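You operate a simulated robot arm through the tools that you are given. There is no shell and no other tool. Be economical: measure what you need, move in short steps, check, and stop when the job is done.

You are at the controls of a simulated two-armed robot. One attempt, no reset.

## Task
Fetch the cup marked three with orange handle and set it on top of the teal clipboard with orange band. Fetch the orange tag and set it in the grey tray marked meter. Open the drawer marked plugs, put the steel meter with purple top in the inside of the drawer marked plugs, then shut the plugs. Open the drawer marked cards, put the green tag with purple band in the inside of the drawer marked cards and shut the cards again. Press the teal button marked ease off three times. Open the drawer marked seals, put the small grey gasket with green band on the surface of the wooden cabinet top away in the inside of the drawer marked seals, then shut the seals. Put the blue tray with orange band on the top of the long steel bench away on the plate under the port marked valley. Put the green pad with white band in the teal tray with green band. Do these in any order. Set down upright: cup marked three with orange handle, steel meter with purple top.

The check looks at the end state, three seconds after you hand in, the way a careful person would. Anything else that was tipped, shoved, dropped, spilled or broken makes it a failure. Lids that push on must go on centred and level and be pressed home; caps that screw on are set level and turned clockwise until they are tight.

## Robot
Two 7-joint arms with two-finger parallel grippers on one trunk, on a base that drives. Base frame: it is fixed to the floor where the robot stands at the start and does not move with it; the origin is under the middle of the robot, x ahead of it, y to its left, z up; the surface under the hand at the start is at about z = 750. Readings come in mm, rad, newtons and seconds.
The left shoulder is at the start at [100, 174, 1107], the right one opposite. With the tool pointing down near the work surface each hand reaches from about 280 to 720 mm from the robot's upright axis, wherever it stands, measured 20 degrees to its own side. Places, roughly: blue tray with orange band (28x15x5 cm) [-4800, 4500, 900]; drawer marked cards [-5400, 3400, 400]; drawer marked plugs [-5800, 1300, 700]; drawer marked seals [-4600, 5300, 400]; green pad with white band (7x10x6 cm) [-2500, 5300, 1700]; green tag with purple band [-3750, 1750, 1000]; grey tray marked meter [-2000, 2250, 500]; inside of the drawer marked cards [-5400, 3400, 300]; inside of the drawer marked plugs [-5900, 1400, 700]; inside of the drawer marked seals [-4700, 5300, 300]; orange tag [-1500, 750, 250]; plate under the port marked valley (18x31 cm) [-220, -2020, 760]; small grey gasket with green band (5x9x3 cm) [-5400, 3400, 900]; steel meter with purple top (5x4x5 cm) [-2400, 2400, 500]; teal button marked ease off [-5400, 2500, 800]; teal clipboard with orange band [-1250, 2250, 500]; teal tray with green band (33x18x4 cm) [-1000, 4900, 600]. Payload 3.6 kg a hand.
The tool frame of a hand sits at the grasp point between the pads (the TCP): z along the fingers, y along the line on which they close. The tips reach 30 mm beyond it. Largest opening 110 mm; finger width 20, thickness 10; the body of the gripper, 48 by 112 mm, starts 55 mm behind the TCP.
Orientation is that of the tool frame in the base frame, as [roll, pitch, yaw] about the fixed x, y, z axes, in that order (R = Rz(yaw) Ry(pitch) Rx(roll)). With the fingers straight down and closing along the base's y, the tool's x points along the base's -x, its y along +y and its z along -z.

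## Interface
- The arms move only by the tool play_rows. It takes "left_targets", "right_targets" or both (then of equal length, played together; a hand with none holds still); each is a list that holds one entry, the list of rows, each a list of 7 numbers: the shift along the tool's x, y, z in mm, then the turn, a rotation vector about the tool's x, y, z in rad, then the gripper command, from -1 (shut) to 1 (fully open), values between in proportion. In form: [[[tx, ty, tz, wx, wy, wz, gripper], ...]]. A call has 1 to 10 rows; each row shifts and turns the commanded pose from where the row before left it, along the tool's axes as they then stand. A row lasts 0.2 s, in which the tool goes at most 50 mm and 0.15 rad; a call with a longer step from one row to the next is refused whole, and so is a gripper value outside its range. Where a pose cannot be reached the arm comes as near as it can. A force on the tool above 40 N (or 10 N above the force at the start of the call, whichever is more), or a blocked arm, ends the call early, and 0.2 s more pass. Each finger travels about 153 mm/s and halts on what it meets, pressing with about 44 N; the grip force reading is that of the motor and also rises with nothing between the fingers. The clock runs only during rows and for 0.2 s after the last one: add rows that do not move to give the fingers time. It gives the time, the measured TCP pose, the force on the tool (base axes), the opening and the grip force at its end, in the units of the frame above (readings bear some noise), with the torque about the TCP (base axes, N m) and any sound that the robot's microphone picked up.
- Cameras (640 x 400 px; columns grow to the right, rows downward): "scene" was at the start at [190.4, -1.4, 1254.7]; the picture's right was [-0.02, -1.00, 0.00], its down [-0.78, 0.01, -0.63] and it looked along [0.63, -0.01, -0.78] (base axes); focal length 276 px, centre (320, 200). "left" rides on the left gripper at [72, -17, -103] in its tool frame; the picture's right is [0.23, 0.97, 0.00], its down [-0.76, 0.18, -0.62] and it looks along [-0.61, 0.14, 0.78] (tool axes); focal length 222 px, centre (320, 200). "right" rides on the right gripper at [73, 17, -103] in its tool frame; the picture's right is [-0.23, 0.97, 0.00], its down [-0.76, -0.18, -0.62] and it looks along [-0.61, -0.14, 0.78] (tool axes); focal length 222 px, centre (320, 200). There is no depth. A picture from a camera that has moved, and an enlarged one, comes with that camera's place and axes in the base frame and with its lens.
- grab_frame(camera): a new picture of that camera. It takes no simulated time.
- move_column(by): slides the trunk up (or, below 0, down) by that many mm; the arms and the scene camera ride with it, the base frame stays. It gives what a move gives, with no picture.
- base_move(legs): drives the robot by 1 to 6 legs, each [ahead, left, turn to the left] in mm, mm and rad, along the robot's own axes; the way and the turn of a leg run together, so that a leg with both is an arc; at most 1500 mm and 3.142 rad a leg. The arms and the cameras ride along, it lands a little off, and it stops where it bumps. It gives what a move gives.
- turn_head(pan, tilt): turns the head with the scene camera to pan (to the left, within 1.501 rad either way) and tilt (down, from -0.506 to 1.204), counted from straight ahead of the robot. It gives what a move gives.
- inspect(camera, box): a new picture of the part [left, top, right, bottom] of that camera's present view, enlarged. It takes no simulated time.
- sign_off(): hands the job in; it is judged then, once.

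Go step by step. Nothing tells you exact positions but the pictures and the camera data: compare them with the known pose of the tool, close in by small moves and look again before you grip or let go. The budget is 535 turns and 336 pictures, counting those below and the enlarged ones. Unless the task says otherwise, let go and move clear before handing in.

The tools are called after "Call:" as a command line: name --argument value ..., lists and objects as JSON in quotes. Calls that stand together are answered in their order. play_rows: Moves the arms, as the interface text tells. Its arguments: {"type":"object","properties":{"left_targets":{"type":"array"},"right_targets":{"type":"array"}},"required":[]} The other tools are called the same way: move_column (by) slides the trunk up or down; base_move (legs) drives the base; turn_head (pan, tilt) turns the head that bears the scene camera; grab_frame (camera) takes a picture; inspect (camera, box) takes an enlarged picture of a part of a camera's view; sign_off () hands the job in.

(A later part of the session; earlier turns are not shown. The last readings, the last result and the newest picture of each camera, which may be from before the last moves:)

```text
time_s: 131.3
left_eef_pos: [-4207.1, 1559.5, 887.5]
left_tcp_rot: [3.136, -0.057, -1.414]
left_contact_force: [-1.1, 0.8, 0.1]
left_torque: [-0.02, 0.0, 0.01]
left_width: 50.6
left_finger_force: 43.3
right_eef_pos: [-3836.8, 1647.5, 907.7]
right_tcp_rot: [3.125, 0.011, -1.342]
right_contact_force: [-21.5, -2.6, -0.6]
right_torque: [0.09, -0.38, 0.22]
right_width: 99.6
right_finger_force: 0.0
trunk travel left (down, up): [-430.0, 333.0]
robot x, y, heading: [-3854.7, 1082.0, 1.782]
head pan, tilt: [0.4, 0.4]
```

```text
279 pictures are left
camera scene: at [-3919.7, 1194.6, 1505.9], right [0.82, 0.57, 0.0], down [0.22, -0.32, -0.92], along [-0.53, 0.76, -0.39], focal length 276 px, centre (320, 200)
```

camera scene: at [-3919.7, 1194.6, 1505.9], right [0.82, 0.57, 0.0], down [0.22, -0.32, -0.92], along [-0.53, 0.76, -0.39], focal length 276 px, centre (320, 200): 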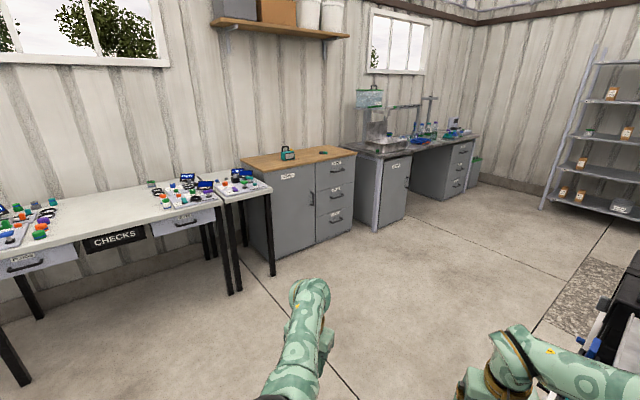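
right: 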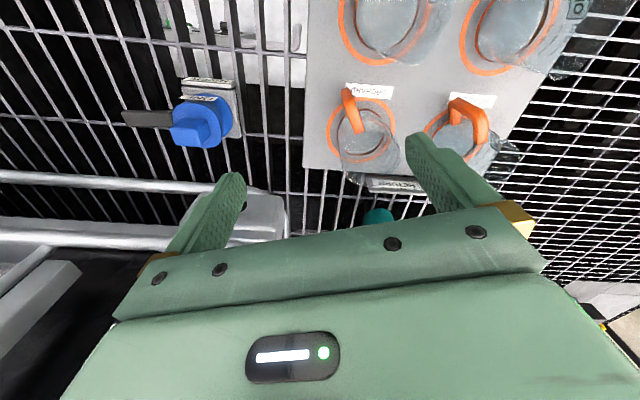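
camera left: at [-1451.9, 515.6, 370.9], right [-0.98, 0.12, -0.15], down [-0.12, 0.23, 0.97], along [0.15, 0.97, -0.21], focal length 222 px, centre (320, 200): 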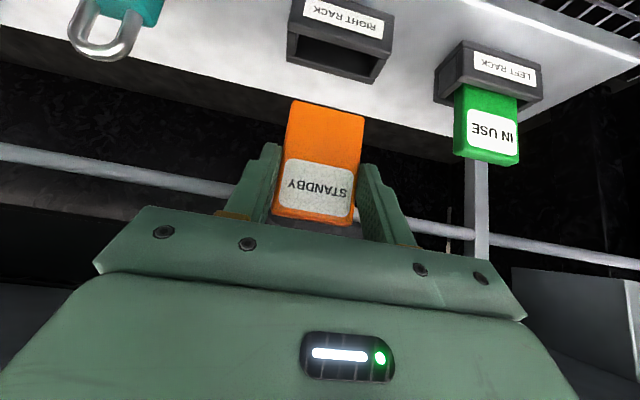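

My right finger brushed the instrument stand. Backing off to the left immediately, then checking it.

Call:
base_move --legs '[[0, 250, 0]]'

Call:
turn_head --pan -0.6 --tilt 0.7

Call:
grab_frame --camera "scene"

Call:
grab_frame --camera "right"

```text
time_s: 133.2
left_eef_pos: [-4448.3, 1508.2, 888.5]
left_tcp_rot: [3.132, -0.056, -1.416]
left_contact_force: [-1.0, -0.4, -0.3]
left_torque: [0.03, 0.0, 0.01]
left_width: 50.8
left_finger_force: 44.0
right_eef_pos: [-4078.5, 1596.1, 906.7]
right_tcp_rot: [3.122, 0.011, -1.342]
right_contact_force: [-1.1, 1.2, 0.0]
right_torque: [-0.03, 0.0, -0.03]
right_width: 109.9
right_finger_force: 0.0
trunk travel left (down, up): [-430.0, 333.0]
robot x, y, heading: [-4103.8, 1032.6, 1.771]
head pan, tilt: [0.4, 0.4]
```

```text
time_s: 134.4
left_eef_pos: [-4449.7, 1509.4, 888.6]
left_tcp_rot: [3.132, -0.057, -1.415]
left_contact_force: [-0.7, 0.1, -0.4]
left_torque: [0.01, 0.03, 0.01]
left_width: 51.0
left_finger_force: 44.6
right_eef_pos: [-4078.8, 1596.1, 907.7]
right_tcp_rot: [3.123, 0.01, -1.343]
right_contact_force: [0.3, -0.6, -0.3]
right_torque: [0.0, 0.0, -0.01]
right_width: 110.0
right_finger_force: 0.1
trunk travel left (down, up): [-430.0, 333.0]
robot x, y, heading: [-4098.5, 1030.5, 1.775]
head pan, tilt: [-0.6, 0.7]
```

```text
278 pictures are left
camera scene: at [-4075.3, 1145.8, 1479.2], right [0.92, -0.38, 0.0], down [-0.25, -0.6, -0.76], along [0.29, 0.71, -0.64], focal length 276 px, centre (320, 200)
```

scene: 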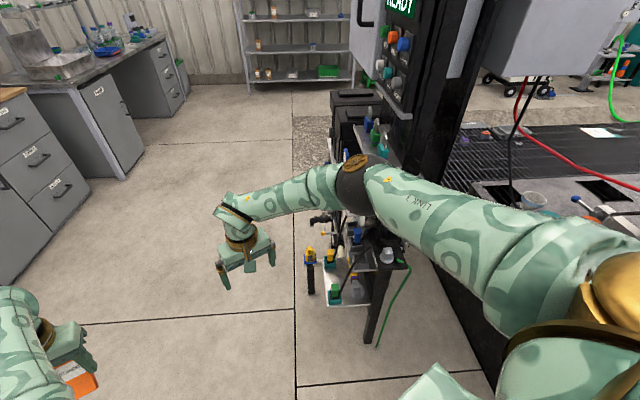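

```text
277 pictures are left
camera right: at [-4075.7, 1522.9, 1010.4], right [-1.0, 0.0, 0.02], down [0.01, 0.78, 0.63], along [-0.02, 0.63, -0.78], focal length 222 px, centre (320, 200)
```

right: 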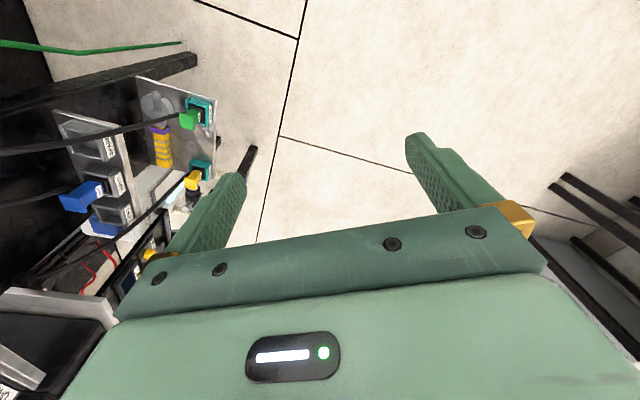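

Call:
base_move --legs '[[0, 350, 0], [0, 0, -0.2], [1300, 0, 0], [600, 0, 0]]'

Call:
turn_head --pan -1.3 --tilt 0.4

Call:
grab_frame --camera "scene"

Call:
turn_head --pan 0.8 --tilt 0.4

Call:
grab_frame --camera "scene"

Call:
turn_head --pan 0 --tilt 0.3

Call:
grab_frame --camera "scene"

```text
time_s: 146.6
left_eef_pos: [-4725.0, 3390.9, 889.3]
left_tcp_rot: [3.133, -0.058, -1.604]
left_contact_force: [-0.8, 0.0, -1.3]
left_torque: [0.0, -0.01, 0.02]
left_width: 50.6
left_finger_force: 43.9
right_eef_pos: [-4344.3, 3407.6, 908.5]
right_tcp_rot: [3.123, 0.01, -1.53]
right_contact_force: [-0.5, 0.1, -0.3]
right_torque: [0.0, -0.01, 0.01]
right_width: 109.8
right_finger_force: 0.0
trunk travel left (down, up): [-430.0, 333.0]
robot x, y, heading: [-4468.9, 2854.0, 1.591]
head pan, tilt: [-0.6, 0.7]
```

```text
time_s: 147.6
left_eef_pos: [-4724.0, 3390.0, 888.6]
left_tcp_rot: [3.135, -0.058, -1.605]
left_contact_force: [0.4, 0.6, -0.1]
left_torque: [0.01, -0.01, 0.02]
left_width: 50.7
left_finger_force: 43.4
right_eef_pos: [-4343.6, 3406.9, 907.3]
right_tcp_rot: [3.123, 0.01, -1.532]
right_contact_force: [-0.3, 0.3, -0.7]
right_torque: [0.0, 0.0, 0.04]
right_width: 110.2
right_finger_force: 0.0
trunk travel left (down, up): [-430.0, 333.0]
robot x, y, heading: [-4470.2, 2858.4, 1.592]
head pan, tilt: [-1.3, 0.4]
```

```text
276 pictures are left
camera scene: at [-4383.0, 2919.4, 1506.0], right [0.29, -0.96, 0.0], down [-0.37, -0.11, -0.92], along [0.88, 0.26, -0.39], focal length 276 px, centre (320, 200)
```

scene: 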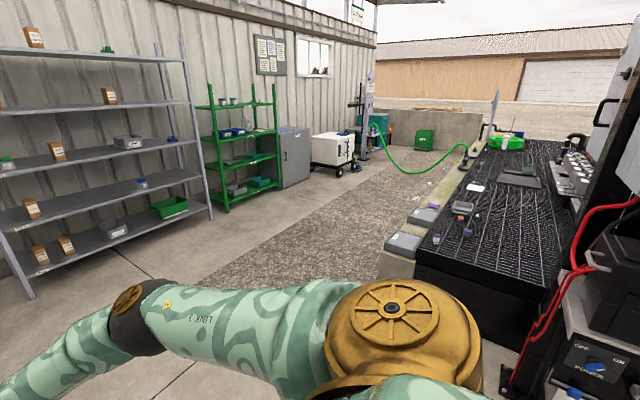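

```text
time_s: 149.6
left_eef_pos: [-4723.7, 3390.6, 888.7]
left_tcp_rot: [3.135, -0.057, -1.604]
left_contact_force: [-0.1, 0.0, -0.6]
left_torque: [-0.02, 0.03, 0.04]
left_width: 50.8
left_finger_force: 43.7
right_eef_pos: [-4344.1, 3408.6, 908.1]
right_tcp_rot: [3.121, 0.01, -1.53]
right_contact_force: [0.0, 0.8, 0.0]
right_torque: [0.02, -0.02, 0.0]
right_width: 110.1
right_finger_force: 0.0
trunk travel left (down, up): [-430.0, 333.0]
robot x, y, heading: [-4473.5, 2854.1, 1.587]
head pan, tilt: [0.799, 0.4]
```

```text
275 pictures are left
camera scene: at [-4539.3, 2956.2, 1506.0], right [0.68, 0.73, 0.0], down [0.28, -0.27, -0.92], along [-0.67, 0.63, -0.39], focal length 276 px, centre (320, 200)
```

scene: 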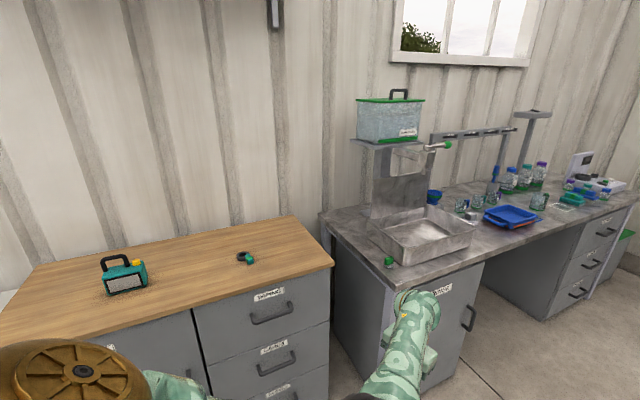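

```text
time_s: 150.8
left_eef_pos: [-4722.9, 3390.3, 887.5]
left_tcp_rot: [3.131, -0.056, -1.603]
left_contact_force: [0.0, -0.3, -1.1]
left_torque: [0.01, -0.02, 0.02]
left_width: 50.8
left_finger_force: 44.4
right_eef_pos: [-4344.1, 3407.3, 908.3]
right_tcp_rot: [3.122, 0.01, -1.531]
right_contact_force: [-0.6, 0.5, -0.5]
right_torque: [-0.03, 0.0, -0.02]
right_width: 109.9
right_finger_force: 0.1
trunk travel left (down, up): [-430.0, 333.0]
robot x, y, heading: [-4472.3, 2856.4, 1.593]
head pan, tilt: [0.0, 0.3]
```

```text
274 pictures are left
camera scene: at [-4473.6, 2986.2, 1515.3], right [1.0, 0.02, 0.0], down [0.01, -0.3, -0.96], along [-0.02, 0.95, -0.3], focal length 276 px, centre (320, 200)
```

scene: 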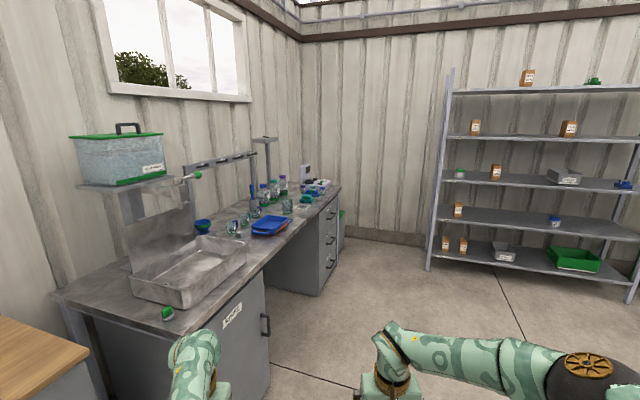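

Clear view: the deck is a raised box rotated about −18°. I'll turn to +x and drive along its gravel side.

Call:
base_move --legs '[[300, 0, 0], [0, 0, -1.57], [1400, 0, 0]]'

Call:
turn_head --pan -0.6 --tilt 0.6

Call:
grab_frame --camera "scene"

Call:
inspect --camera "scene" --box '[280, 60, 560, 235]'

```text
time_s: 163.3
left_eef_pos: [-2530.5, 3419.5, 888.2]
left_tcp_rot: [3.133, -0.056, 3.102]
left_contact_force: [-0.6, 0.2, -0.5]
left_torque: [0.0, 0.02, -0.01]
left_width: 50.7
left_finger_force: 43.5
right_eef_pos: [-2516.4, 3039.0, 906.7]
right_tcp_rot: [3.123, 0.011, -3.11]
right_contact_force: [0.1, 0.4, 0.0]
right_torque: [0.0, -0.02, 0.05]
right_width: 109.9
right_finger_force: 0.1
trunk travel left (down, up): [-430.0, 333.0]
robot x, y, heading: [-3066.4, 3170.3, 0.012]
head pan, tilt: [0.0, 0.3]
```

```text
time_s: 164.3
left_eef_pos: [-2530.5, 3419.2, 889.7]
left_tcp_rot: [3.133, -0.058, 3.102]
left_contact_force: [-0.7, -0.1, -1.8]
left_torque: [-0.05, 0.01, -0.02]
left_width: 50.8
left_finger_force: 43.8
right_eef_pos: [-2516.9, 3039.4, 906.5]
right_tcp_rot: [3.123, 0.011, -3.11]
right_contact_force: [-0.7, -0.9, -0.2]
right_torque: [-0.01, 0.02, 0.0]
right_width: 109.9
right_finger_force: 0.2
trunk travel left (down, up): [-430.0, 333.0]
robot x, y, heading: [-3069.4, 3171.0, 0.009]
head pan, tilt: [-0.6, 0.6]
```

```text
273 pictures are left
camera scene: at [-2955.7, 3122.6, 1487.8], right [-0.56, -0.83, 0.0], down [-0.47, 0.31, -0.83], along [0.69, -0.46, -0.56], focal length 276 px, centre (320, 200)
```

scene: 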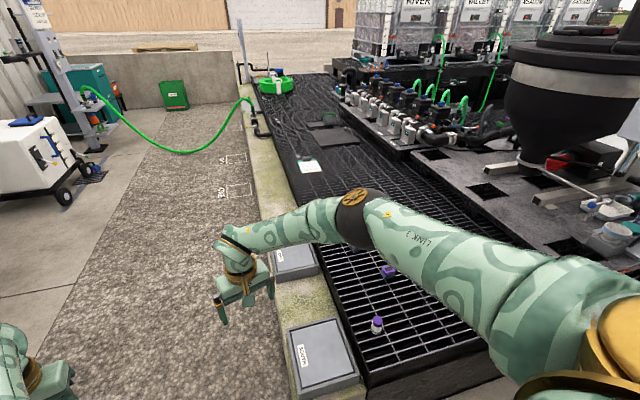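

```text
2.29 times, centred on (420, 148) of scene
camera zoom: at [-2955.7, 3122.6, 1487.8], right [-0.56, -0.83, 0.0], down [-0.47, 0.31, -0.83], along [0.69, -0.46, -0.56], focal length 631 px, centre (91, 320)
```

zoom: 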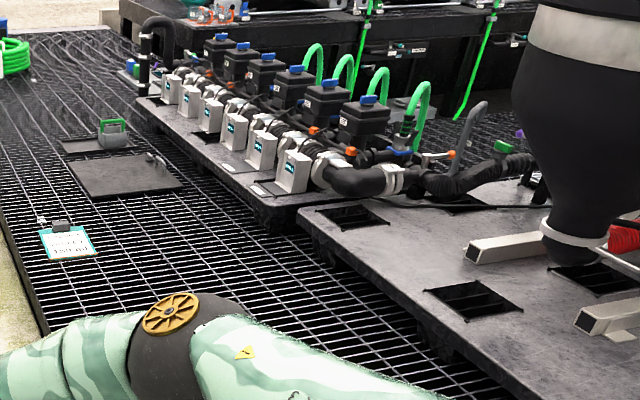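

Call:
base_move --legs '[[1100, 0, 0], [0, 0, -1.87]]'

Call:
turn_head --pan 0 --tilt 0.9

Call:
grab_frame --camera "scene"

```text
time_s: 167.0
left_eef_pos: [-2164.3, 3310.9, 888.0]
left_tcp_rot: [3.129, -0.059, 2.853]
left_contact_force: [-0.2, 0.0, 0.2]
left_torque: [0.04, 0.01, 0.01]
left_width: 50.9
left_finger_force: 43.7
right_eef_pos: [-2244.1, 2940.5, 907.1]
right_tcp_rot: [3.117, 0.008, 2.928]
right_contact_force: [-1.0, -1.0, 0.0]
right_torque: [0.0, 0.02, 0.01]
right_width: 110.0
right_finger_force: 0.0
trunk travel left (down, up): [-430.0, 333.0]
robot x, y, heading: [-2748.4, 3206.7, -0.245]
head pan, tilt: [-0.6, 0.6]
stopped in leg 1: the robot was blocked; the commanded pose is now the measured one
```

```text
time_s: 168.0
left_eef_pos: [-2164.2, 3314.6, 888.0]
left_tcp_rot: [3.131, -0.061, 2.852]
left_contact_force: [0.1, 0.0, -0.6]
left_torque: [-0.04, -0.01, -0.02]
left_width: 50.7
left_finger_force: 44.0
right_eef_pos: [-2244.1, 2942.6, 908.3]
right_tcp_rot: [3.118, 0.012, 2.928]
right_contact_force: [-0.3, 0.6, 0.7]
right_torque: [-0.03, 0.05, -0.02]
right_width: 110.0
right_finger_force: 0.1
trunk travel left (down, up): [-430.0, 333.0]
robot x, y, heading: [-2746.1, 3203.8, -0.236]
head pan, tilt: [0.0, 0.901]
```

```text
271 pictures are left
camera scene: at [-2635.4, 3179.3, 1463.0], right [-0.24, -0.97, 0.0], down [-0.76, 0.19, -0.62], along [0.6, -0.15, -0.78], focal length 276 px, centre (320, 200)
```

scene: 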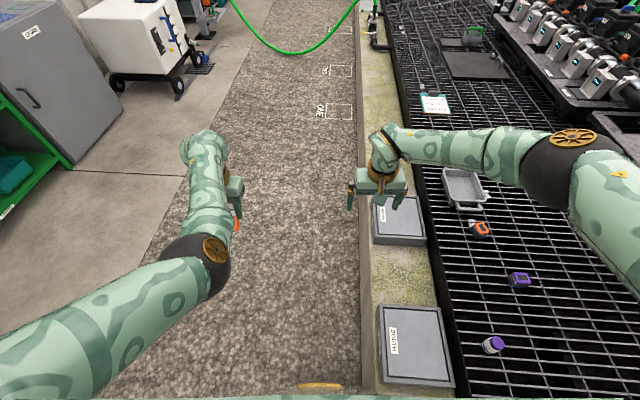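

Bumped the kerb with the base corner. I'll step away, go along it and face the deck square on.

Call:
base_move --legs '[[0, 160, -0.05], [840, 0, 0], [0, 0, -1.58]]'

Call:
grab_frame --camera "scene"

```text
time_s: 177.3
left_eef_pos: [-1822.7, 2535.6, 887.5]
left_tcp_rot: [3.131, -0.06, 1.231]
left_contact_force: [0.5, 0.7, 1.0]
left_torque: [-0.01, -0.02, -0.02]
left_width: 50.7
left_finger_force: 44.4
right_eef_pos: [-2188.4, 2634.7, 909.1]
right_tcp_rot: [3.118, 0.011, 1.304]
right_contact_force: [0.8, 0.6, 0.1]
right_torque: [-0.01, -0.03, 0.0]
right_width: 110.0
right_finger_force: 0.0
trunk travel left (down, up): [-430.0, 333.0]
robot x, y, heading: [-1899.1, 3120.7, -1.861]
head pan, tilt: [0.0, 0.901]
```

```text
270 pictures are left
camera scene: at [-1932.6, 3013.3, 1463.0], right [-0.96, 0.29, 0.0], down [0.23, 0.75, -0.62], along [-0.18, -0.59, -0.78], focal length 276 px, centre (320, 200)
```

scene: 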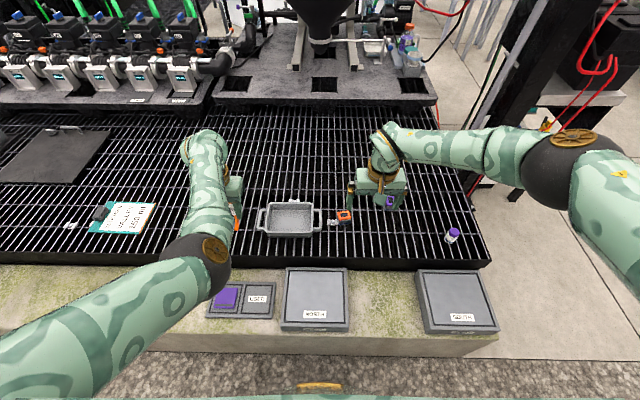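

Call:
inspect --camera "scene" --box '[190, 170, 490, 340]'

Call:
inspect --camera "scene" --box '[320, 170, 480, 260]'

```text
2.13 times, centred on (340, 255) of scene
camera zoom: at [-1932.6, 3013.3, 1463.0], right [-0.96, 0.29, 0.0], down [0.23, 0.75, -0.62], along [-0.18, -0.59, -0.78], focal length 589 px, centre (277, 83)
```

zoom: 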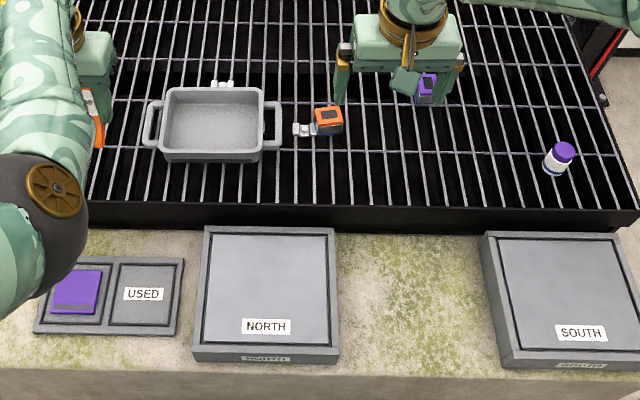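

```text
4.00 times, centred on (400, 215) of scene
camera zoom: at [-1932.6, 3013.3, 1463.0], right [-0.96, 0.29, 0.0], down [0.23, 0.75, -0.62], along [-0.18, -0.59, -0.78], focal length 1105 px, centre (0, 140)
```

zoom: 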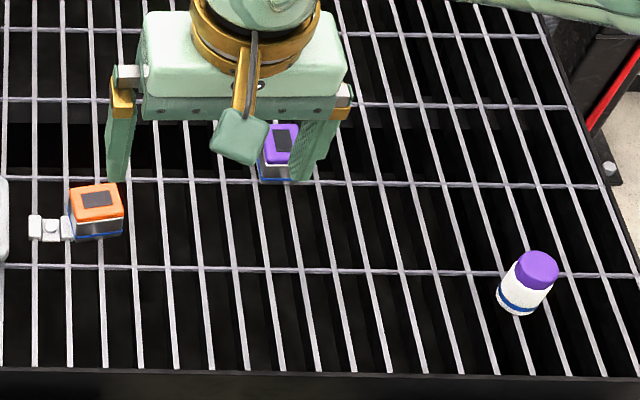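

The open grey tray on the deck is the meter tray; purple-top steel meter is to its right. I'll creep closer.

Call:
base_move --legs '[[90, 0, 0]]'

Call:
grab_frame --camera "scene"

Call:
grab_frame --camera "left"

```text
time_s: 178.4
left_eef_pos: [-1849.7, 2449.3, 887.6]
left_tcp_rot: [3.132, -0.062, 1.23]
left_contact_force: [0.9, -0.5, -0.7]
left_torque: [0.02, -0.01, 0.0]
left_width: 50.4
left_finger_force: 44.8
right_eef_pos: [-2215.6, 2548.4, 906.6]
right_tcp_rot: [3.118, 0.015, 1.305]
right_contact_force: [-1.1, -0.8, -0.2]
right_torque: [0.03, 0.03, 0.01]
right_width: 110.1
right_finger_force: 0.0
trunk travel left (down, up): [-430.0, 333.0]
robot x, y, heading: [-1925.3, 3035.9, -1.86]
head pan, tilt: [0.0, 0.901]
```

```text
267 pictures are left
camera scene: at [-1958.8, 2925.6, 1462.9], right [-0.96, 0.29, 0.0], down [0.23, 0.75, -0.62], along [-0.18, -0.59, -0.78], focal length 276 px, centre (320, 200)
```

scene: 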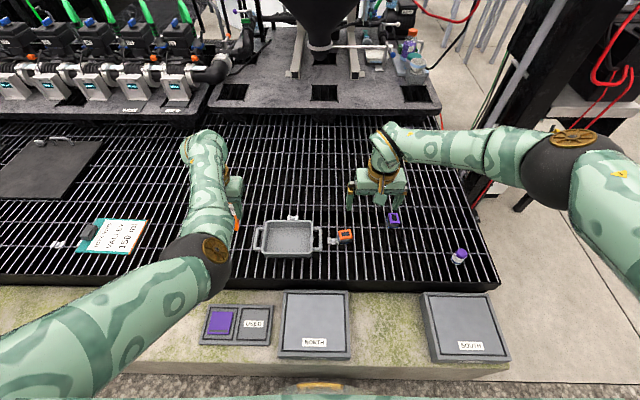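

```text
266 pictures are left
camera left: at [-1843.6, 2517.0, 993.6], right [0.99, -0.11, 0.02], down [-0.11, -0.81, 0.58], along [-0.05, -0.58, -0.82], focal length 222 px, centre (320, 200)
```

left: 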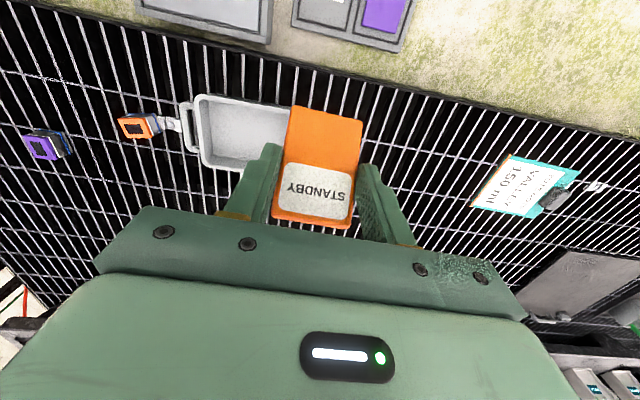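

Tray centre is about (-2000, 2383, floor ~545). Moving the left hand above it.

Call:
play_rows --left_targets '[[[-28, -29, 20, 0, 0, 0, -1], [-28, -29, 20, 0, 0, 0, -1], [-28, -29, 25, 0, 0, 0, -1], [-28, -29, 40, 0, 0, 0, -1], [0, 0, 40, 0, 0, 0, -1]]]'

Call:
grab_frame --camera "left"

Call:
grab_frame --camera "scene"

```text
refused: row 4 steps farther than a row can; nothing moved
```

```text
265 pictures are left
camera left: at [-1843.6, 2517.0, 993.6], right [0.99, -0.11, 0.02], down [-0.11, -0.81, 0.58], along [-0.05, -0.58, -0.82], focal length 222 px, centre (320, 200)
```

left: 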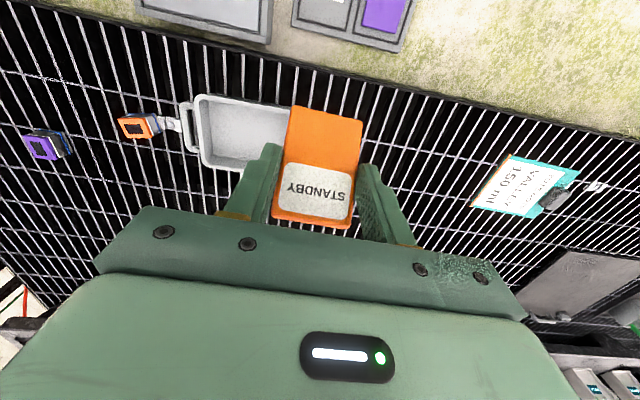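

```text
264 pictures are left
camera scene: at [-1958.8, 2925.6, 1462.9], right [-0.96, 0.29, 0.0], down [0.23, 0.75, -0.62], along [-0.18, -0.59, -0.78], focal length 276 px, centre (320, 200)
```

scene: 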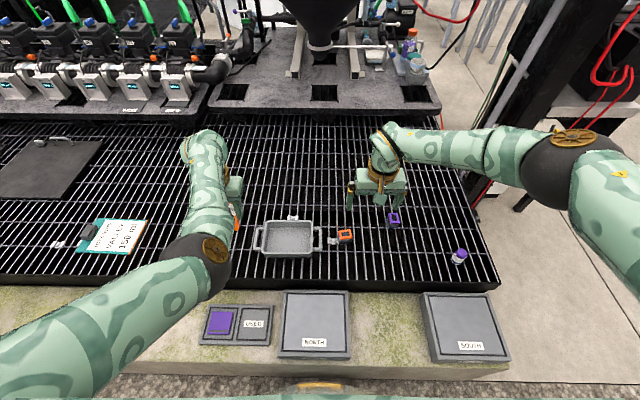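

Call:
move_column --by -150

Call:
play_rows --left_targets '[[[-28, -29, 0, 0, 0, 0, -1], [-28, -29, 0, 0, 0, 0, -1], [-28, -29, 0, 0, 0, 0, -1], [-28, -29, 10, 0, 0, 0, -1]]]'

Call:
grab_frame --camera "left"

Call:
grab_frame --camera "scene"

```text
time_s: 180.2
left_eef_pos: [-1848.3, 2450.2, 738.9]
left_tcp_rot: [3.132, -0.057, 1.231]
left_contact_force: [0.1, 0.8, -0.1]
left_torque: [0.01, 0.04, 0.01]
left_width: 50.8
left_finger_force: 44.7
right_eef_pos: [-2216.5, 2549.6, 758.0]
right_tcp_rot: [3.119, 0.013, 1.304]
right_contact_force: [-0.9, 0.0, 0.7]
right_torque: [0.01, 0.03, 0.01]
right_width: 109.9
right_finger_force: 0.0
trunk travel left (down, up): [-280.0, 483.0]
robot x, y, heading: [-1924.4, 3033.5, -1.865]
head pan, tilt: [0.0, 0.901]
```

```text
time_s: 181.2
left_eef_pos: [-1965.1, 2401.7, 745.9]
left_tcp_rot: [3.128, -0.059, 1.232]
left_contact_force: [-0.4, -0.8, -0.6]
left_torque: [-0.02, 0.02, 0.01]
left_width: 50.7
left_finger_force: 43.9
left hand out of reach, approached as far as the arm can: row 3, 4
right_eef_pos: [-2215.3, 2548.6, 757.6]
right_tcp_rot: [3.12, 0.012, 1.303]
right_contact_force: [0.5, 0.2, -0.2]
right_torque: [-0.05, 0.01, 0.0]
right_width: 109.8
right_finger_force: 0.0
trunk travel left (down, up): [-280.0, 483.0]
robot x, y, heading: [-1923.4, 3036.1, -1.861]
head pan, tilt: [0.0, 0.901]
```

```text
263 pictures are left
camera left: at [-1960.5, 2471.1, 851.9], right [0.99, -0.11, 0.03], down [-0.1, -0.81, 0.58], along [-0.04, -0.58, -0.81], focal length 222 px, centre (320, 200)
```

left: 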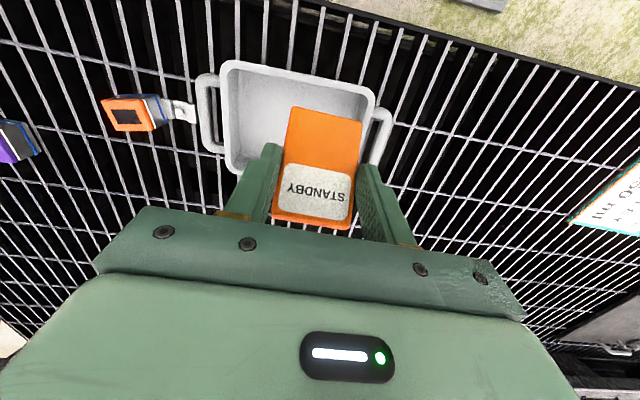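

```text
262 pictures are left
camera scene: at [-1973.7, 2879.1, 1310.9], right [-0.96, 0.29, 0.0], down [0.23, 0.75, -0.62], along [-0.18, -0.59, -0.78], focal length 276 px, centre (320, 200)
```

scene: 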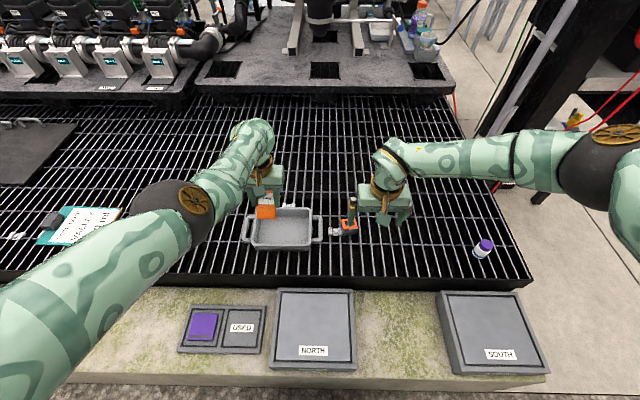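

Call:
base_move --legs '[[35, -35, 0]]'

Call:
move_column --by -90

Call:
grab_frame --camera "left"

Call:
inspect --camera "scene" --box '[180, 150, 400, 290]'

```text
time_s: 182.0
left_eef_pos: [-1967.0, 2400.3, 746.5]
left_tcp_rot: [3.13, -0.058, 1.245]
left_contact_force: [0.2, 0.2, -0.1]
left_torque: [-0.01, -0.02, 0.02]
left_width: 50.5
left_finger_force: 44.0
right_eef_pos: [-2218.1, 2543.0, 757.5]
right_tcp_rot: [3.119, 0.011, 1.315]
right_contact_force: [-0.8, -0.2, 0.6]
right_torque: [-0.02, 0.01, -0.02]
right_width: 109.8
right_finger_force: 0.1
trunk travel left (down, up): [-280.0, 483.0]
robot x, y, heading: [-1934.1, 3028.8, -1.851]
head pan, tilt: [0.0, 0.901]
stopped in leg 1: the robot was blocked; the commanded pose is now the measured one
```

```text
time_s: 183.2
left_eef_pos: [-1965.8, 2399.9, 656.2]
left_tcp_rot: [3.132, -0.057, 1.244]
left_contact_force: [-0.5, 0.3, -0.3]
left_torque: [0.03, 0.0, 0.02]
left_width: 50.2
left_finger_force: 44.0
right_eef_pos: [-2219.9, 2543.2, 670.1]
right_tcp_rot: [3.118, 0.013, 1.317]
right_contact_force: [0.3, -0.4, 0.5]
right_torque: [0.0, 0.0, 0.0]
right_width: 110.1
right_finger_force: 0.1
trunk travel left (down, up): [-190.0, 573.0]
robot x, y, heading: [-1936.9, 3030.5, -1.854]
head pan, tilt: [0.0, 0.901]
```

```text
261 pictures are left
camera left: at [-1962.1, 2468.8, 762.6], right [0.99, -0.1, 0.02], down [-0.09, -0.81, 0.58], along [-0.04, -0.58, -0.81], focal length 222 px, centre (320, 200)
```

left: 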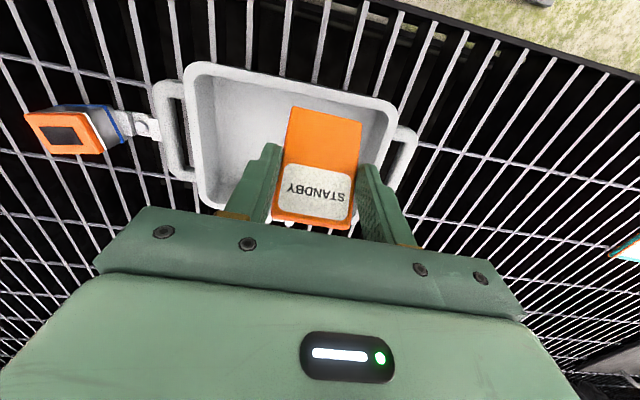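

```text
2.86 times, centred on (290, 220) of scene
camera zoom: at [-1992.4, 2833.3, 1217.9], right [-0.96, 0.27, 0.0], down [0.22, 0.75, -0.62], along [-0.17, -0.6, -0.78], focal length 789 px, centre (406, 143)
```

zoom: 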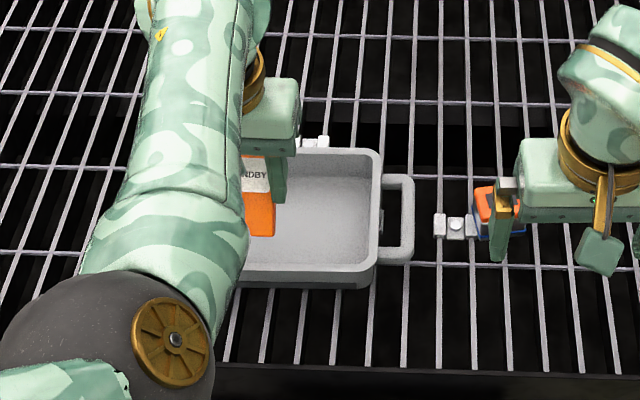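

Call:
play_rows --left_targets '[[[-10, -10, 0, 0, 0, 0, -1], [-9, -10, 5, 0, 0, 0, -1], [0, 0, 20, 0, 0, 0, -1]]]'

Call:
grab_frame --camera "left"

```text
time_s: 184.0
left_eef_pos: [-1991.1, 2389.6, 629.2]
left_tcp_rot: [3.132, -0.059, 1.245]
left_contact_force: [0.4, -0.1, -0.8]
left_torque: [0.02, -0.01, -0.03]
left_width: 50.9
left_finger_force: 44.4
right_eef_pos: [-2218.0, 2542.4, 668.1]
right_tcp_rot: [3.12, 0.011, 1.317]
right_contact_force: [-0.3, 0.2, 0.2]
right_torque: [-0.01, 0.03, -0.01]
right_width: 109.7
right_finger_force: 0.2
trunk travel left (down, up): [-190.0, 573.0]
robot x, y, heading: [-1933.3, 3035.8, -1.85]
head pan, tilt: [0.0, 0.901]
```

```text
259 pictures are left
camera left: at [-1987.0, 2458.1, 735.3], right [0.99, -0.1, 0.02], down [-0.09, -0.81, 0.58], along [-0.04, -0.58, -0.81], focal length 222 px, centre (320, 200)
```

left: 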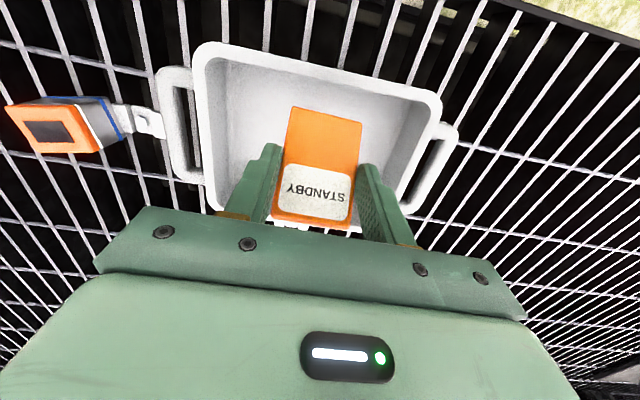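

Call:
play_rows --left_targets '[[[0, 0, 8, 0, 0, 0, -1], [0, 0, 8, 0, 0, 0, -1], [0, 0, 8, 0, 0, 0, -1]]]'

Call:
grab_frame --camera "left"

Call:
inspect --camera "scene" --box '[180, 150, 400, 290]'

```text
time_s: 184.8
left_eef_pos: [-1985.2, 2395.2, 606.5]
left_tcp_rot: [3.128, -0.058, 1.246]
left_contact_force: [0.3, -0.1, -1.2]
left_torque: [0.0, -0.02, 0.0]
left_width: 50.4
left_finger_force: 44.3
left hand out of reach, approached as far as the arm can: row 2, 3
right_eef_pos: [-2218.5, 2542.5, 668.7]
right_tcp_rot: [3.12, 0.009, 1.315]
right_contact_force: [0.1, -0.9, -0.1]
right_torque: [0.02, 0.03, -0.01]
right_width: 110.3
right_finger_force: 0.1
trunk travel left (down, up): [-190.0, 573.0]
robot x, y, heading: [-1933.5, 3031.8, -1.85]
head pan, tilt: [0.0, 0.901]
```

```text
258 pictures are left
camera left: at [-1981.1, 2463.5, 713.1], right [0.99, -0.1, 0.02], down [-0.09, -0.81, 0.58], along [-0.04, -0.58, -0.81], focal length 222 px, centre (320, 200)
```

left: 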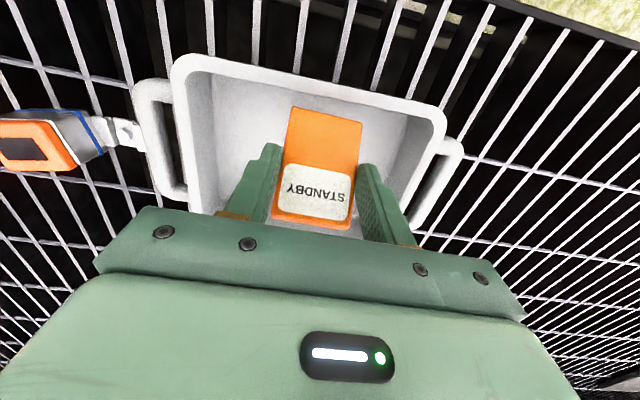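

```text
2.86 times, centred on (290, 220) of scene
camera zoom: at [-1992.7, 2832.5, 1217.6], right [-0.96, 0.27, 0.0], down [0.22, 0.75, -0.62], along [-0.17, -0.6, -0.78], focal length 789 px, centre (406, 143)
```

zoom: 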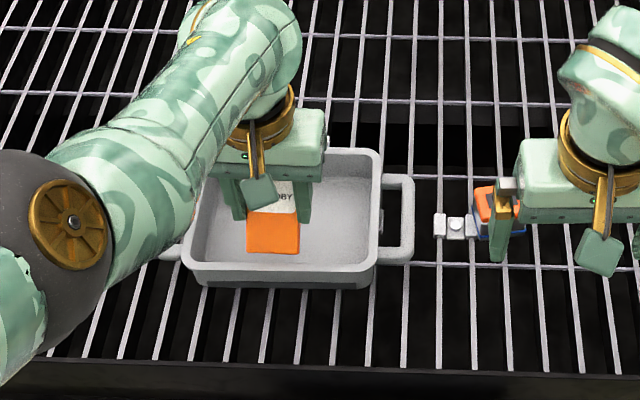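

Call:
move_column --by -18

Call:
inspect --camera "scene" --box '[180, 150, 400, 290]'

```text
time_s: 185.5
left_eef_pos: [-1984.8, 2394.5, 589.5]
left_tcp_rot: [3.13, -0.057, 1.244]
left_contact_force: [-0.4, 0.2, 0.4]
left_torque: [0.0, 0.01, 0.02]
left_width: 50.4
left_finger_force: 44.2
right_eef_pos: [-2218.1, 2543.6, 650.9]
right_tcp_rot: [3.119, 0.012, 1.316]
right_contact_force: [0.3, -0.8, 0.0]
right_torque: [0.0, 0.01, -0.01]
right_width: 110.0
right_finger_force: 0.0
trunk travel left (down, up): [-172.0, 591.0]
robot x, y, heading: [-1933.8, 3034.3, -1.847]
head pan, tilt: [0.0, 0.901]
```

```text
2.86 times, centred on (290, 220) of scene
camera zoom: at [-1995.1, 2823.7, 1198.9], right [-0.96, 0.27, 0.0], down [0.22, 0.75, -0.62], along [-0.17, -0.6, -0.78], focal length 789 px, centre (406, 143)
```

zoom: 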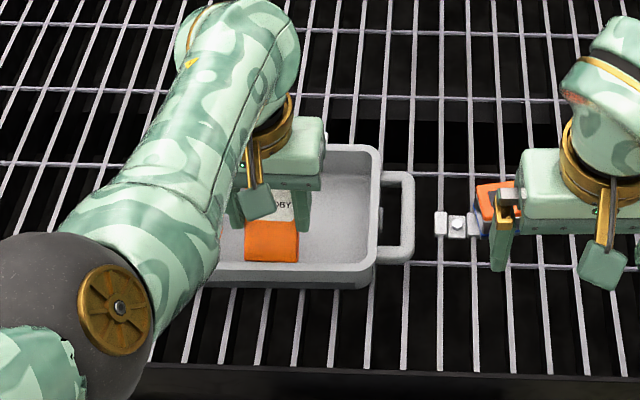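

Call:
move_column --by -12

Call:
inspect --camera "scene" --box '[180, 150, 400, 290]'

```text
time_s: 186.1
left_eef_pos: [-1984.7, 2395.6, 578.4]
left_tcp_rot: [3.13, -0.057, 1.246]
left_contact_force: [1.0, -0.4, -0.4]
left_torque: [-0.02, 0.02, -0.01]
left_width: 50.4
left_finger_force: 43.4
right_eef_pos: [-2218.7, 2543.4, 637.8]
right_tcp_rot: [3.119, 0.012, 1.315]
right_contact_force: [-0.4, 0.5, 0.5]
right_torque: [-0.02, -0.02, 0.0]
right_width: 109.9
right_finger_force: 0.1
trunk travel left (down, up): [-160.0, 603.0]
robot x, y, heading: [-1935.6, 3032.6, -1.846]
head pan, tilt: [0.0, 0.901]
```

```text
2.86 times, centred on (290, 220) of scene
camera zoom: at [-1997.0, 2817.0, 1186.2], right [-0.96, 0.27, 0.0], down [0.22, 0.75, -0.62], along [-0.17, -0.6, -0.78], focal length 789 px, centre (406, 143)
```

zoom: 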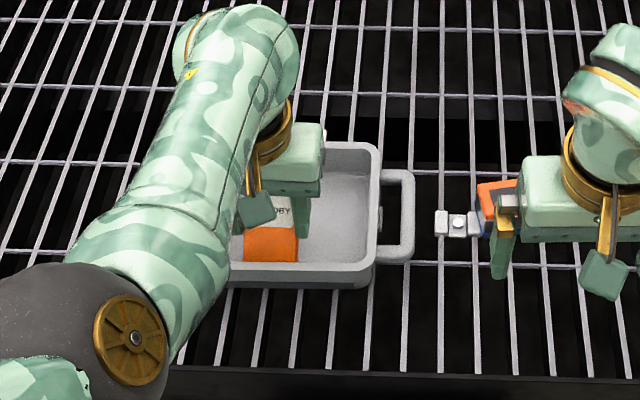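

Call:
move_column --by -12

Call:
play_rows --left_targets '[[[0, 0, 0, 0, 0, 0, -0.3], [0, 0, 0, 0, 0, 0, 0.3], [0, 0, 0, 0, 0, 0, 0.3], [0, 0, -15, 0, 0, 0, 0.3], [0, 0, -25, 0, 0, 0, 0.3], [0, 0, -30, 0, 0, 0, 0.3], [0, 0, -30, 0, 0, 0, 0.3]]]'

Call:
grab_frame --camera "left"

```text
time_s: 186.7
left_eef_pos: [-1985.7, 2392.3, 569.3]
left_tcp_rot: [3.13, -0.049, 1.247]
left_contact_force: [-1.4, -9.2, 24.9]
left_torque: [0.04, -0.01, 0.02]
left_width: 50.9
left_finger_force: 44.5
right_eef_pos: [-2219.6, 2542.8, 628.3]
right_tcp_rot: [3.12, 0.014, 1.316]
right_contact_force: [0.3, 0.3, -0.5]
right_torque: [-0.02, -0.01, 0.01]
right_width: 110.0
right_finger_force: 0.1
trunk travel left (down, up): [-148.0, 615.0]
robot x, y, heading: [-1934.8, 3031.0, -1.848]
head pan, tilt: [0.0, 0.901]
```

```text
time_s: 188.3
left_eef_pos: [-1987.0, 2389.0, 665.5]
left_tcp_rot: [3.133, -0.06, 1.244]
left_contact_force: [0.2, -0.3, 0.2]
left_torque: [0.02, 0.02, 0.01]
left_width: 71.4
left_finger_force: 0.0
right_eef_pos: [-2218.5, 2543.3, 625.8]
right_tcp_rot: [3.121, 0.01, 1.316]
right_contact_force: [-0.8, 0.6, -0.3]
right_torque: [-0.04, 0.03, 0.01]
right_width: 110.2
right_finger_force: 0.0
trunk travel left (down, up): [-148.0, 615.0]
robot x, y, heading: [-1936.4, 3033.7, -1.851]
head pan, tilt: [0.0, 0.901]
```

```text
254 pictures are left
camera left: at [-1983.2, 2457.6, 770.9], right [0.99, -0.1, 0.02], down [-0.09, -0.81, 0.58], along [-0.04, -0.58, -0.81], focal length 222 px, centre (320, 200)
```

left: 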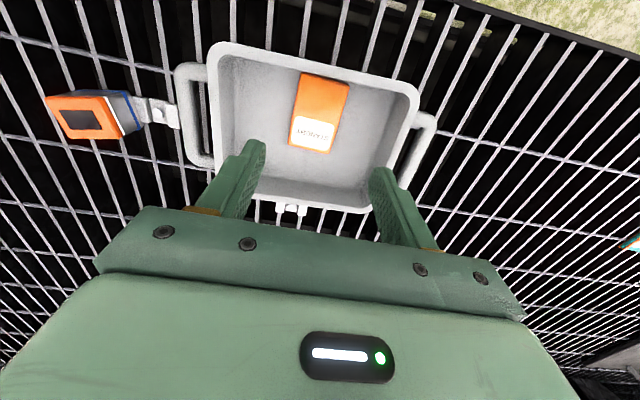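

Tag is in the tray. Next the purple-top meter with the right hand; sidestep right.

Call:
play_rows --left_targets '[[[30, 0, -40, 0, 0, 0, 0.3], [30, 0, -40, 0, 0, 0, 0.3], [30, 0, -40, 0, 0, 0, 0.3], [30, 0, -40, 0, 0, 0, 0.3], [0, 0, 0, 0, 0, 0, 0.3]]]' --right_targets '[[[0, 0, -30, 0, 0, 0, 1], [0, 0, -30, 0, 0, 0, 1], [0, 0, -30, 0, 0, 0, 1], [0, 0, -30, 0, 0, 0, 1], [0, 0, -30, 0, 0, 0, 1]]]'

Call:
base_move --legs '[[-30, -170, -0.02]]'

Call:
grab_frame --camera "right"

Call:
grab_frame --camera "scene"

```text
time_s: 189.5
left_eef_pos: [-1975.2, 2420.6, 731.5]
left_tcp_rot: [3.13, -0.056, 1.244]
left_contact_force: [0.2, 1.0, -0.6]
left_torque: [0.0, 0.02, 0.01]
left_width: 71.6
left_finger_force: 0.1
left hand out of reach, approached as far as the arm can: row 2, 3, 4
right_eef_pos: [-2220.5, 2546.9, 776.4]
right_tcp_rot: [3.121, 0.012, 1.316]
right_contact_force: [0.5, -0.3, -0.2]
right_torque: [0.01, 0.01, -0.03]
right_width: 110.0
right_finger_force: 0.1
trunk travel left (down, up): [-148.0, 615.0]
robot x, y, heading: [-1935.6, 3033.0, -1.848]
head pan, tilt: [0.0, 0.901]
```

```text
time_s: 191.0
left_eef_pos: [-2144.9, 2499.9, 731.2]
left_tcp_rot: [3.13, -0.057, 1.224]
left_contact_force: [0.1, -0.1, -0.9]
left_torque: [-0.01, 0.01, 0.01]
left_width: 71.6
left_finger_force: 0.1
right_eef_pos: [-2387.0, 2630.2, 775.6]
right_tcp_rot: [3.117, 0.012, 1.295]
right_contact_force: [-0.1, -0.2, -0.1]
right_torque: [-0.01, -0.01, 0.01]
right_width: 110.0
right_finger_force: 0.0
trunk travel left (down, up): [-148.0, 615.0]
robot x, y, heading: [-2093.3, 3106.5, -1.872]
head pan, tilt: [0.0, 0.901]
```

```text
253 pictures are left
camera right: at [-2353.5, 2699.1, 879.5], right [0.87, -0.48, 0.03], down [-0.39, -0.67, 0.63], along [-0.29, -0.56, -0.78], focal length 222 px, centre (320, 200)
```

right: 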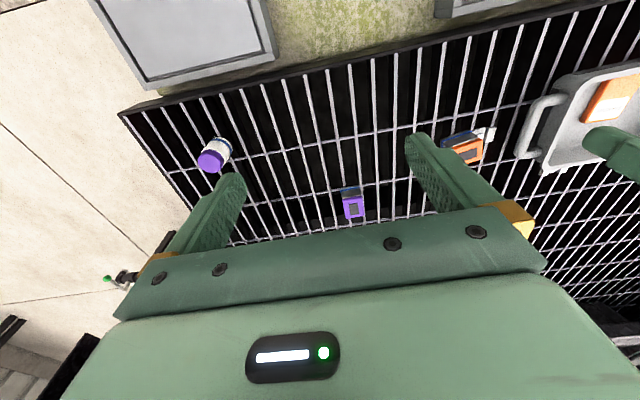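

```text
252 pictures are left
camera scene: at [-2160.4, 2889.1, 1173.3], right [-0.96, 0.29, 0.0], down [0.23, 0.75, -0.62], along [-0.18, -0.59, -0.78], focal length 276 px, centre (320, 200)
```

scene: 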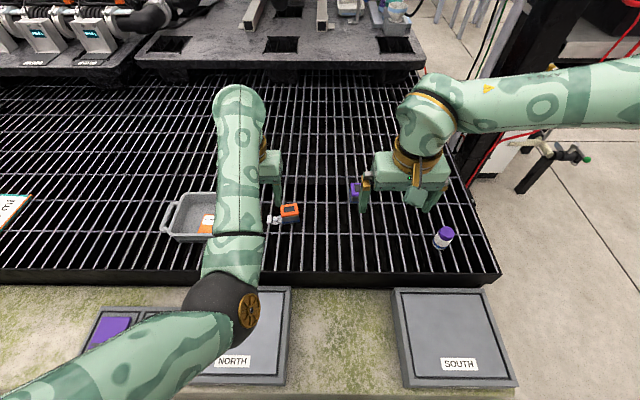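

Call:
base_move --legs '[[50, 80, 0]]'

Call:
move_column --by -110

Call:
grab_frame --camera "right"

Call:
grab_frame --camera "scene"

```text
time_s: 192.1
left_eef_pos: [-2107.2, 2454.2, 730.9]
left_tcp_rot: [3.131, -0.058, 1.184]
left_contact_force: [-0.1, 0.1, -0.6]
left_torque: [0.03, 0.03, 0.0]
left_width: 71.4
left_finger_force: 0.1
right_eef_pos: [-2346.6, 2595.6, 777.8]
right_tcp_rot: [3.121, 0.013, 1.255]
right_contact_force: [-0.2, 0.0, -0.3]
right_torque: [0.0, 0.02, -0.03]
right_width: 110.2
right_finger_force: 0.0
trunk travel left (down, up): [-148.0, 615.0]
robot x, y, heading: [-2029.4, 3064.7, -1.911]
head pan, tilt: [0.0, 0.901]
```

```text
time_s: 193.2
left_eef_pos: [-2109.1, 2453.1, 584.9]
left_tcp_rot: [3.13, -0.172, 1.185]
left_contact_force: [0.9, -3.5, 10.8]
left_torque: [-0.33, -0.43, -0.12]
left_width: 72.5
left_finger_force: 1.0
right_eef_pos: [-2346.3, 2594.7, 681.9]
right_tcp_rot: [3.12, 0.0, 1.255]
right_contact_force: [-0.8, 0.9, 0.4]
right_torque: [0.01, 0.05, -0.04]
right_width: 109.7
right_finger_force: 0.1
trunk travel left (down, up): [-57.0, 706.0]
robot x, y, heading: [-2027.9, 3061.4, -1.909]
head pan, tilt: [0.0, 0.901]
stopped: the force on the tool passed its limit at 52 N (the readings are from after the stop); the commanded pose is now the measured one
```

```text
251 pictures are left
camera right: at [-2309.4, 2661.3, 785.2], right [0.85, -0.52, 0.02], down [-0.42, -0.66, 0.62], along [-0.31, -0.54, -0.78], focal length 222 px, centre (320, 200)
```

right: 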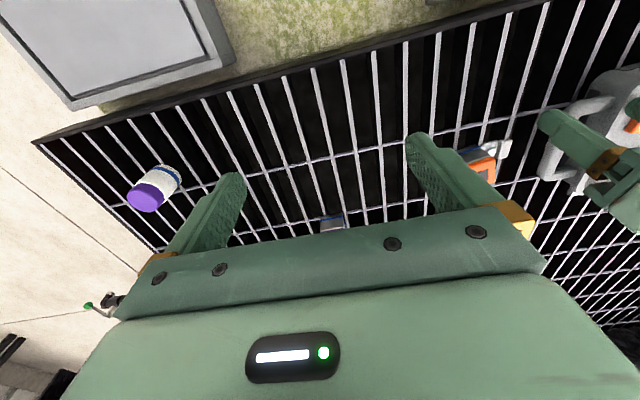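

```text
250 pictures are left
camera scene: at [-2126.7, 2792.3, 1075.9], right [-0.94, 0.33, 0.0], down [0.26, 0.74, -0.62], along [-0.21, -0.59, -0.78], focal length 276 px, centre (320, 200)
```

scene: 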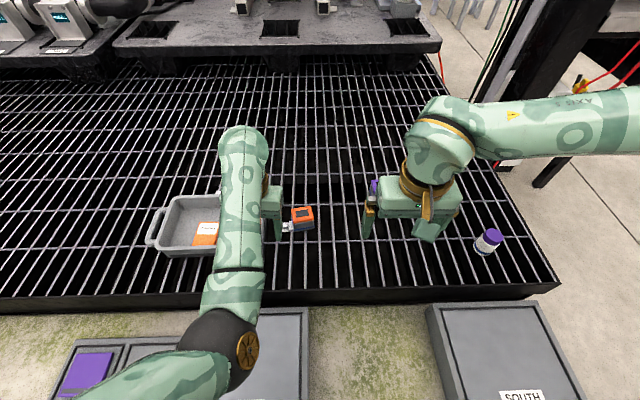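

Left hand pressed down on something (likely the tray handle). Raising it straight up.

Call:
play_rows --left_targets '[[[0, 0, -20, 0, 0, 0, 0.3], [0, 0, -30, 0, 0, 0, 0.3], [0, 0, -30, 0, 0, 0, 0.3], [0, 0, -30, 0, 0, 0, 0.3], [0, 0, -30, 0, 0, 0, 0.3], [0, 0, -30, 0, 0, 0, 0.3]]]'

Call:
grab_frame --camera "left"

Call:
grab_frame --camera "scene"

```text
time_s: 194.6
left_eef_pos: [-2140.7, 2366.7, 699.3]
left_tcp_rot: [3.133, -0.176, 1.184]
left_contact_force: [-0.2, 0.6, -0.1]
left_torque: [0.0, 0.03, -0.03]
left_width: 71.5
left_finger_force: 0.0
left hand out of reach, approached as far as the arm can: row 1, 2, 3, 4, 5, 6
right_eef_pos: [-2345.5, 2594.6, 681.4]
right_tcp_rot: [3.12, 0.001, 1.256]
right_contact_force: [0.4, -0.4, -0.5]
right_torque: [-0.01, 0.01, -0.02]
right_width: 109.7
right_finger_force: 0.1
trunk travel left (down, up): [-57.0, 706.0]
robot x, y, heading: [-2031.4, 3061.3, -1.909]
head pan, tilt: [0.0, 0.901]
```

```text
249 pictures are left
camera left: at [-2137.3, 2423.3, 813.4], right [0.99, -0.16, 0.05], down [-0.16, -0.86, 0.48], along [-0.04, -0.48, -0.87], focal length 222 px, centre (320, 200)
```

left: 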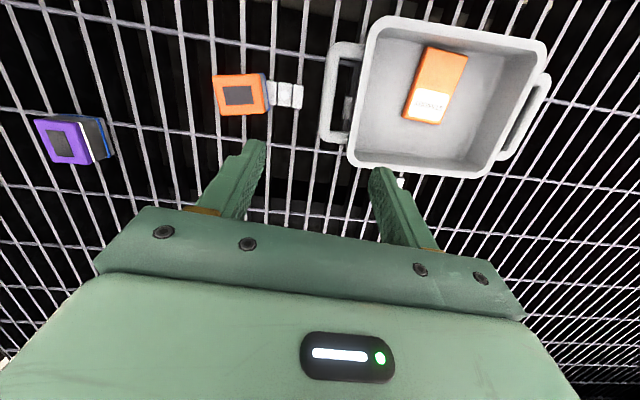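

```text
248 pictures are left
camera scene: at [-2126.9, 2791.8, 1076.1], right [-0.94, 0.33, 0.0], down [0.26, 0.74, -0.62], along [-0.21, -0.59, -0.78], focal length 276 px, centre (320, 200)
```

scene: 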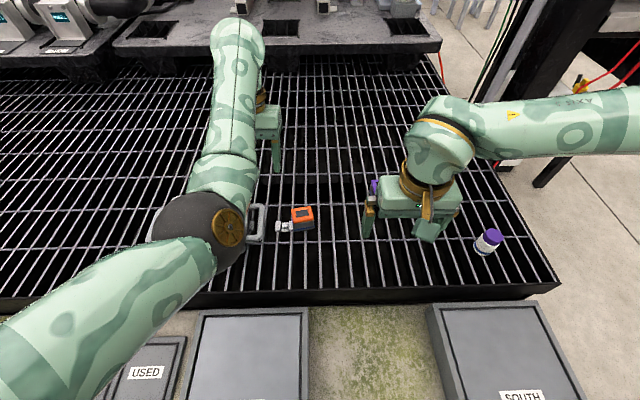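

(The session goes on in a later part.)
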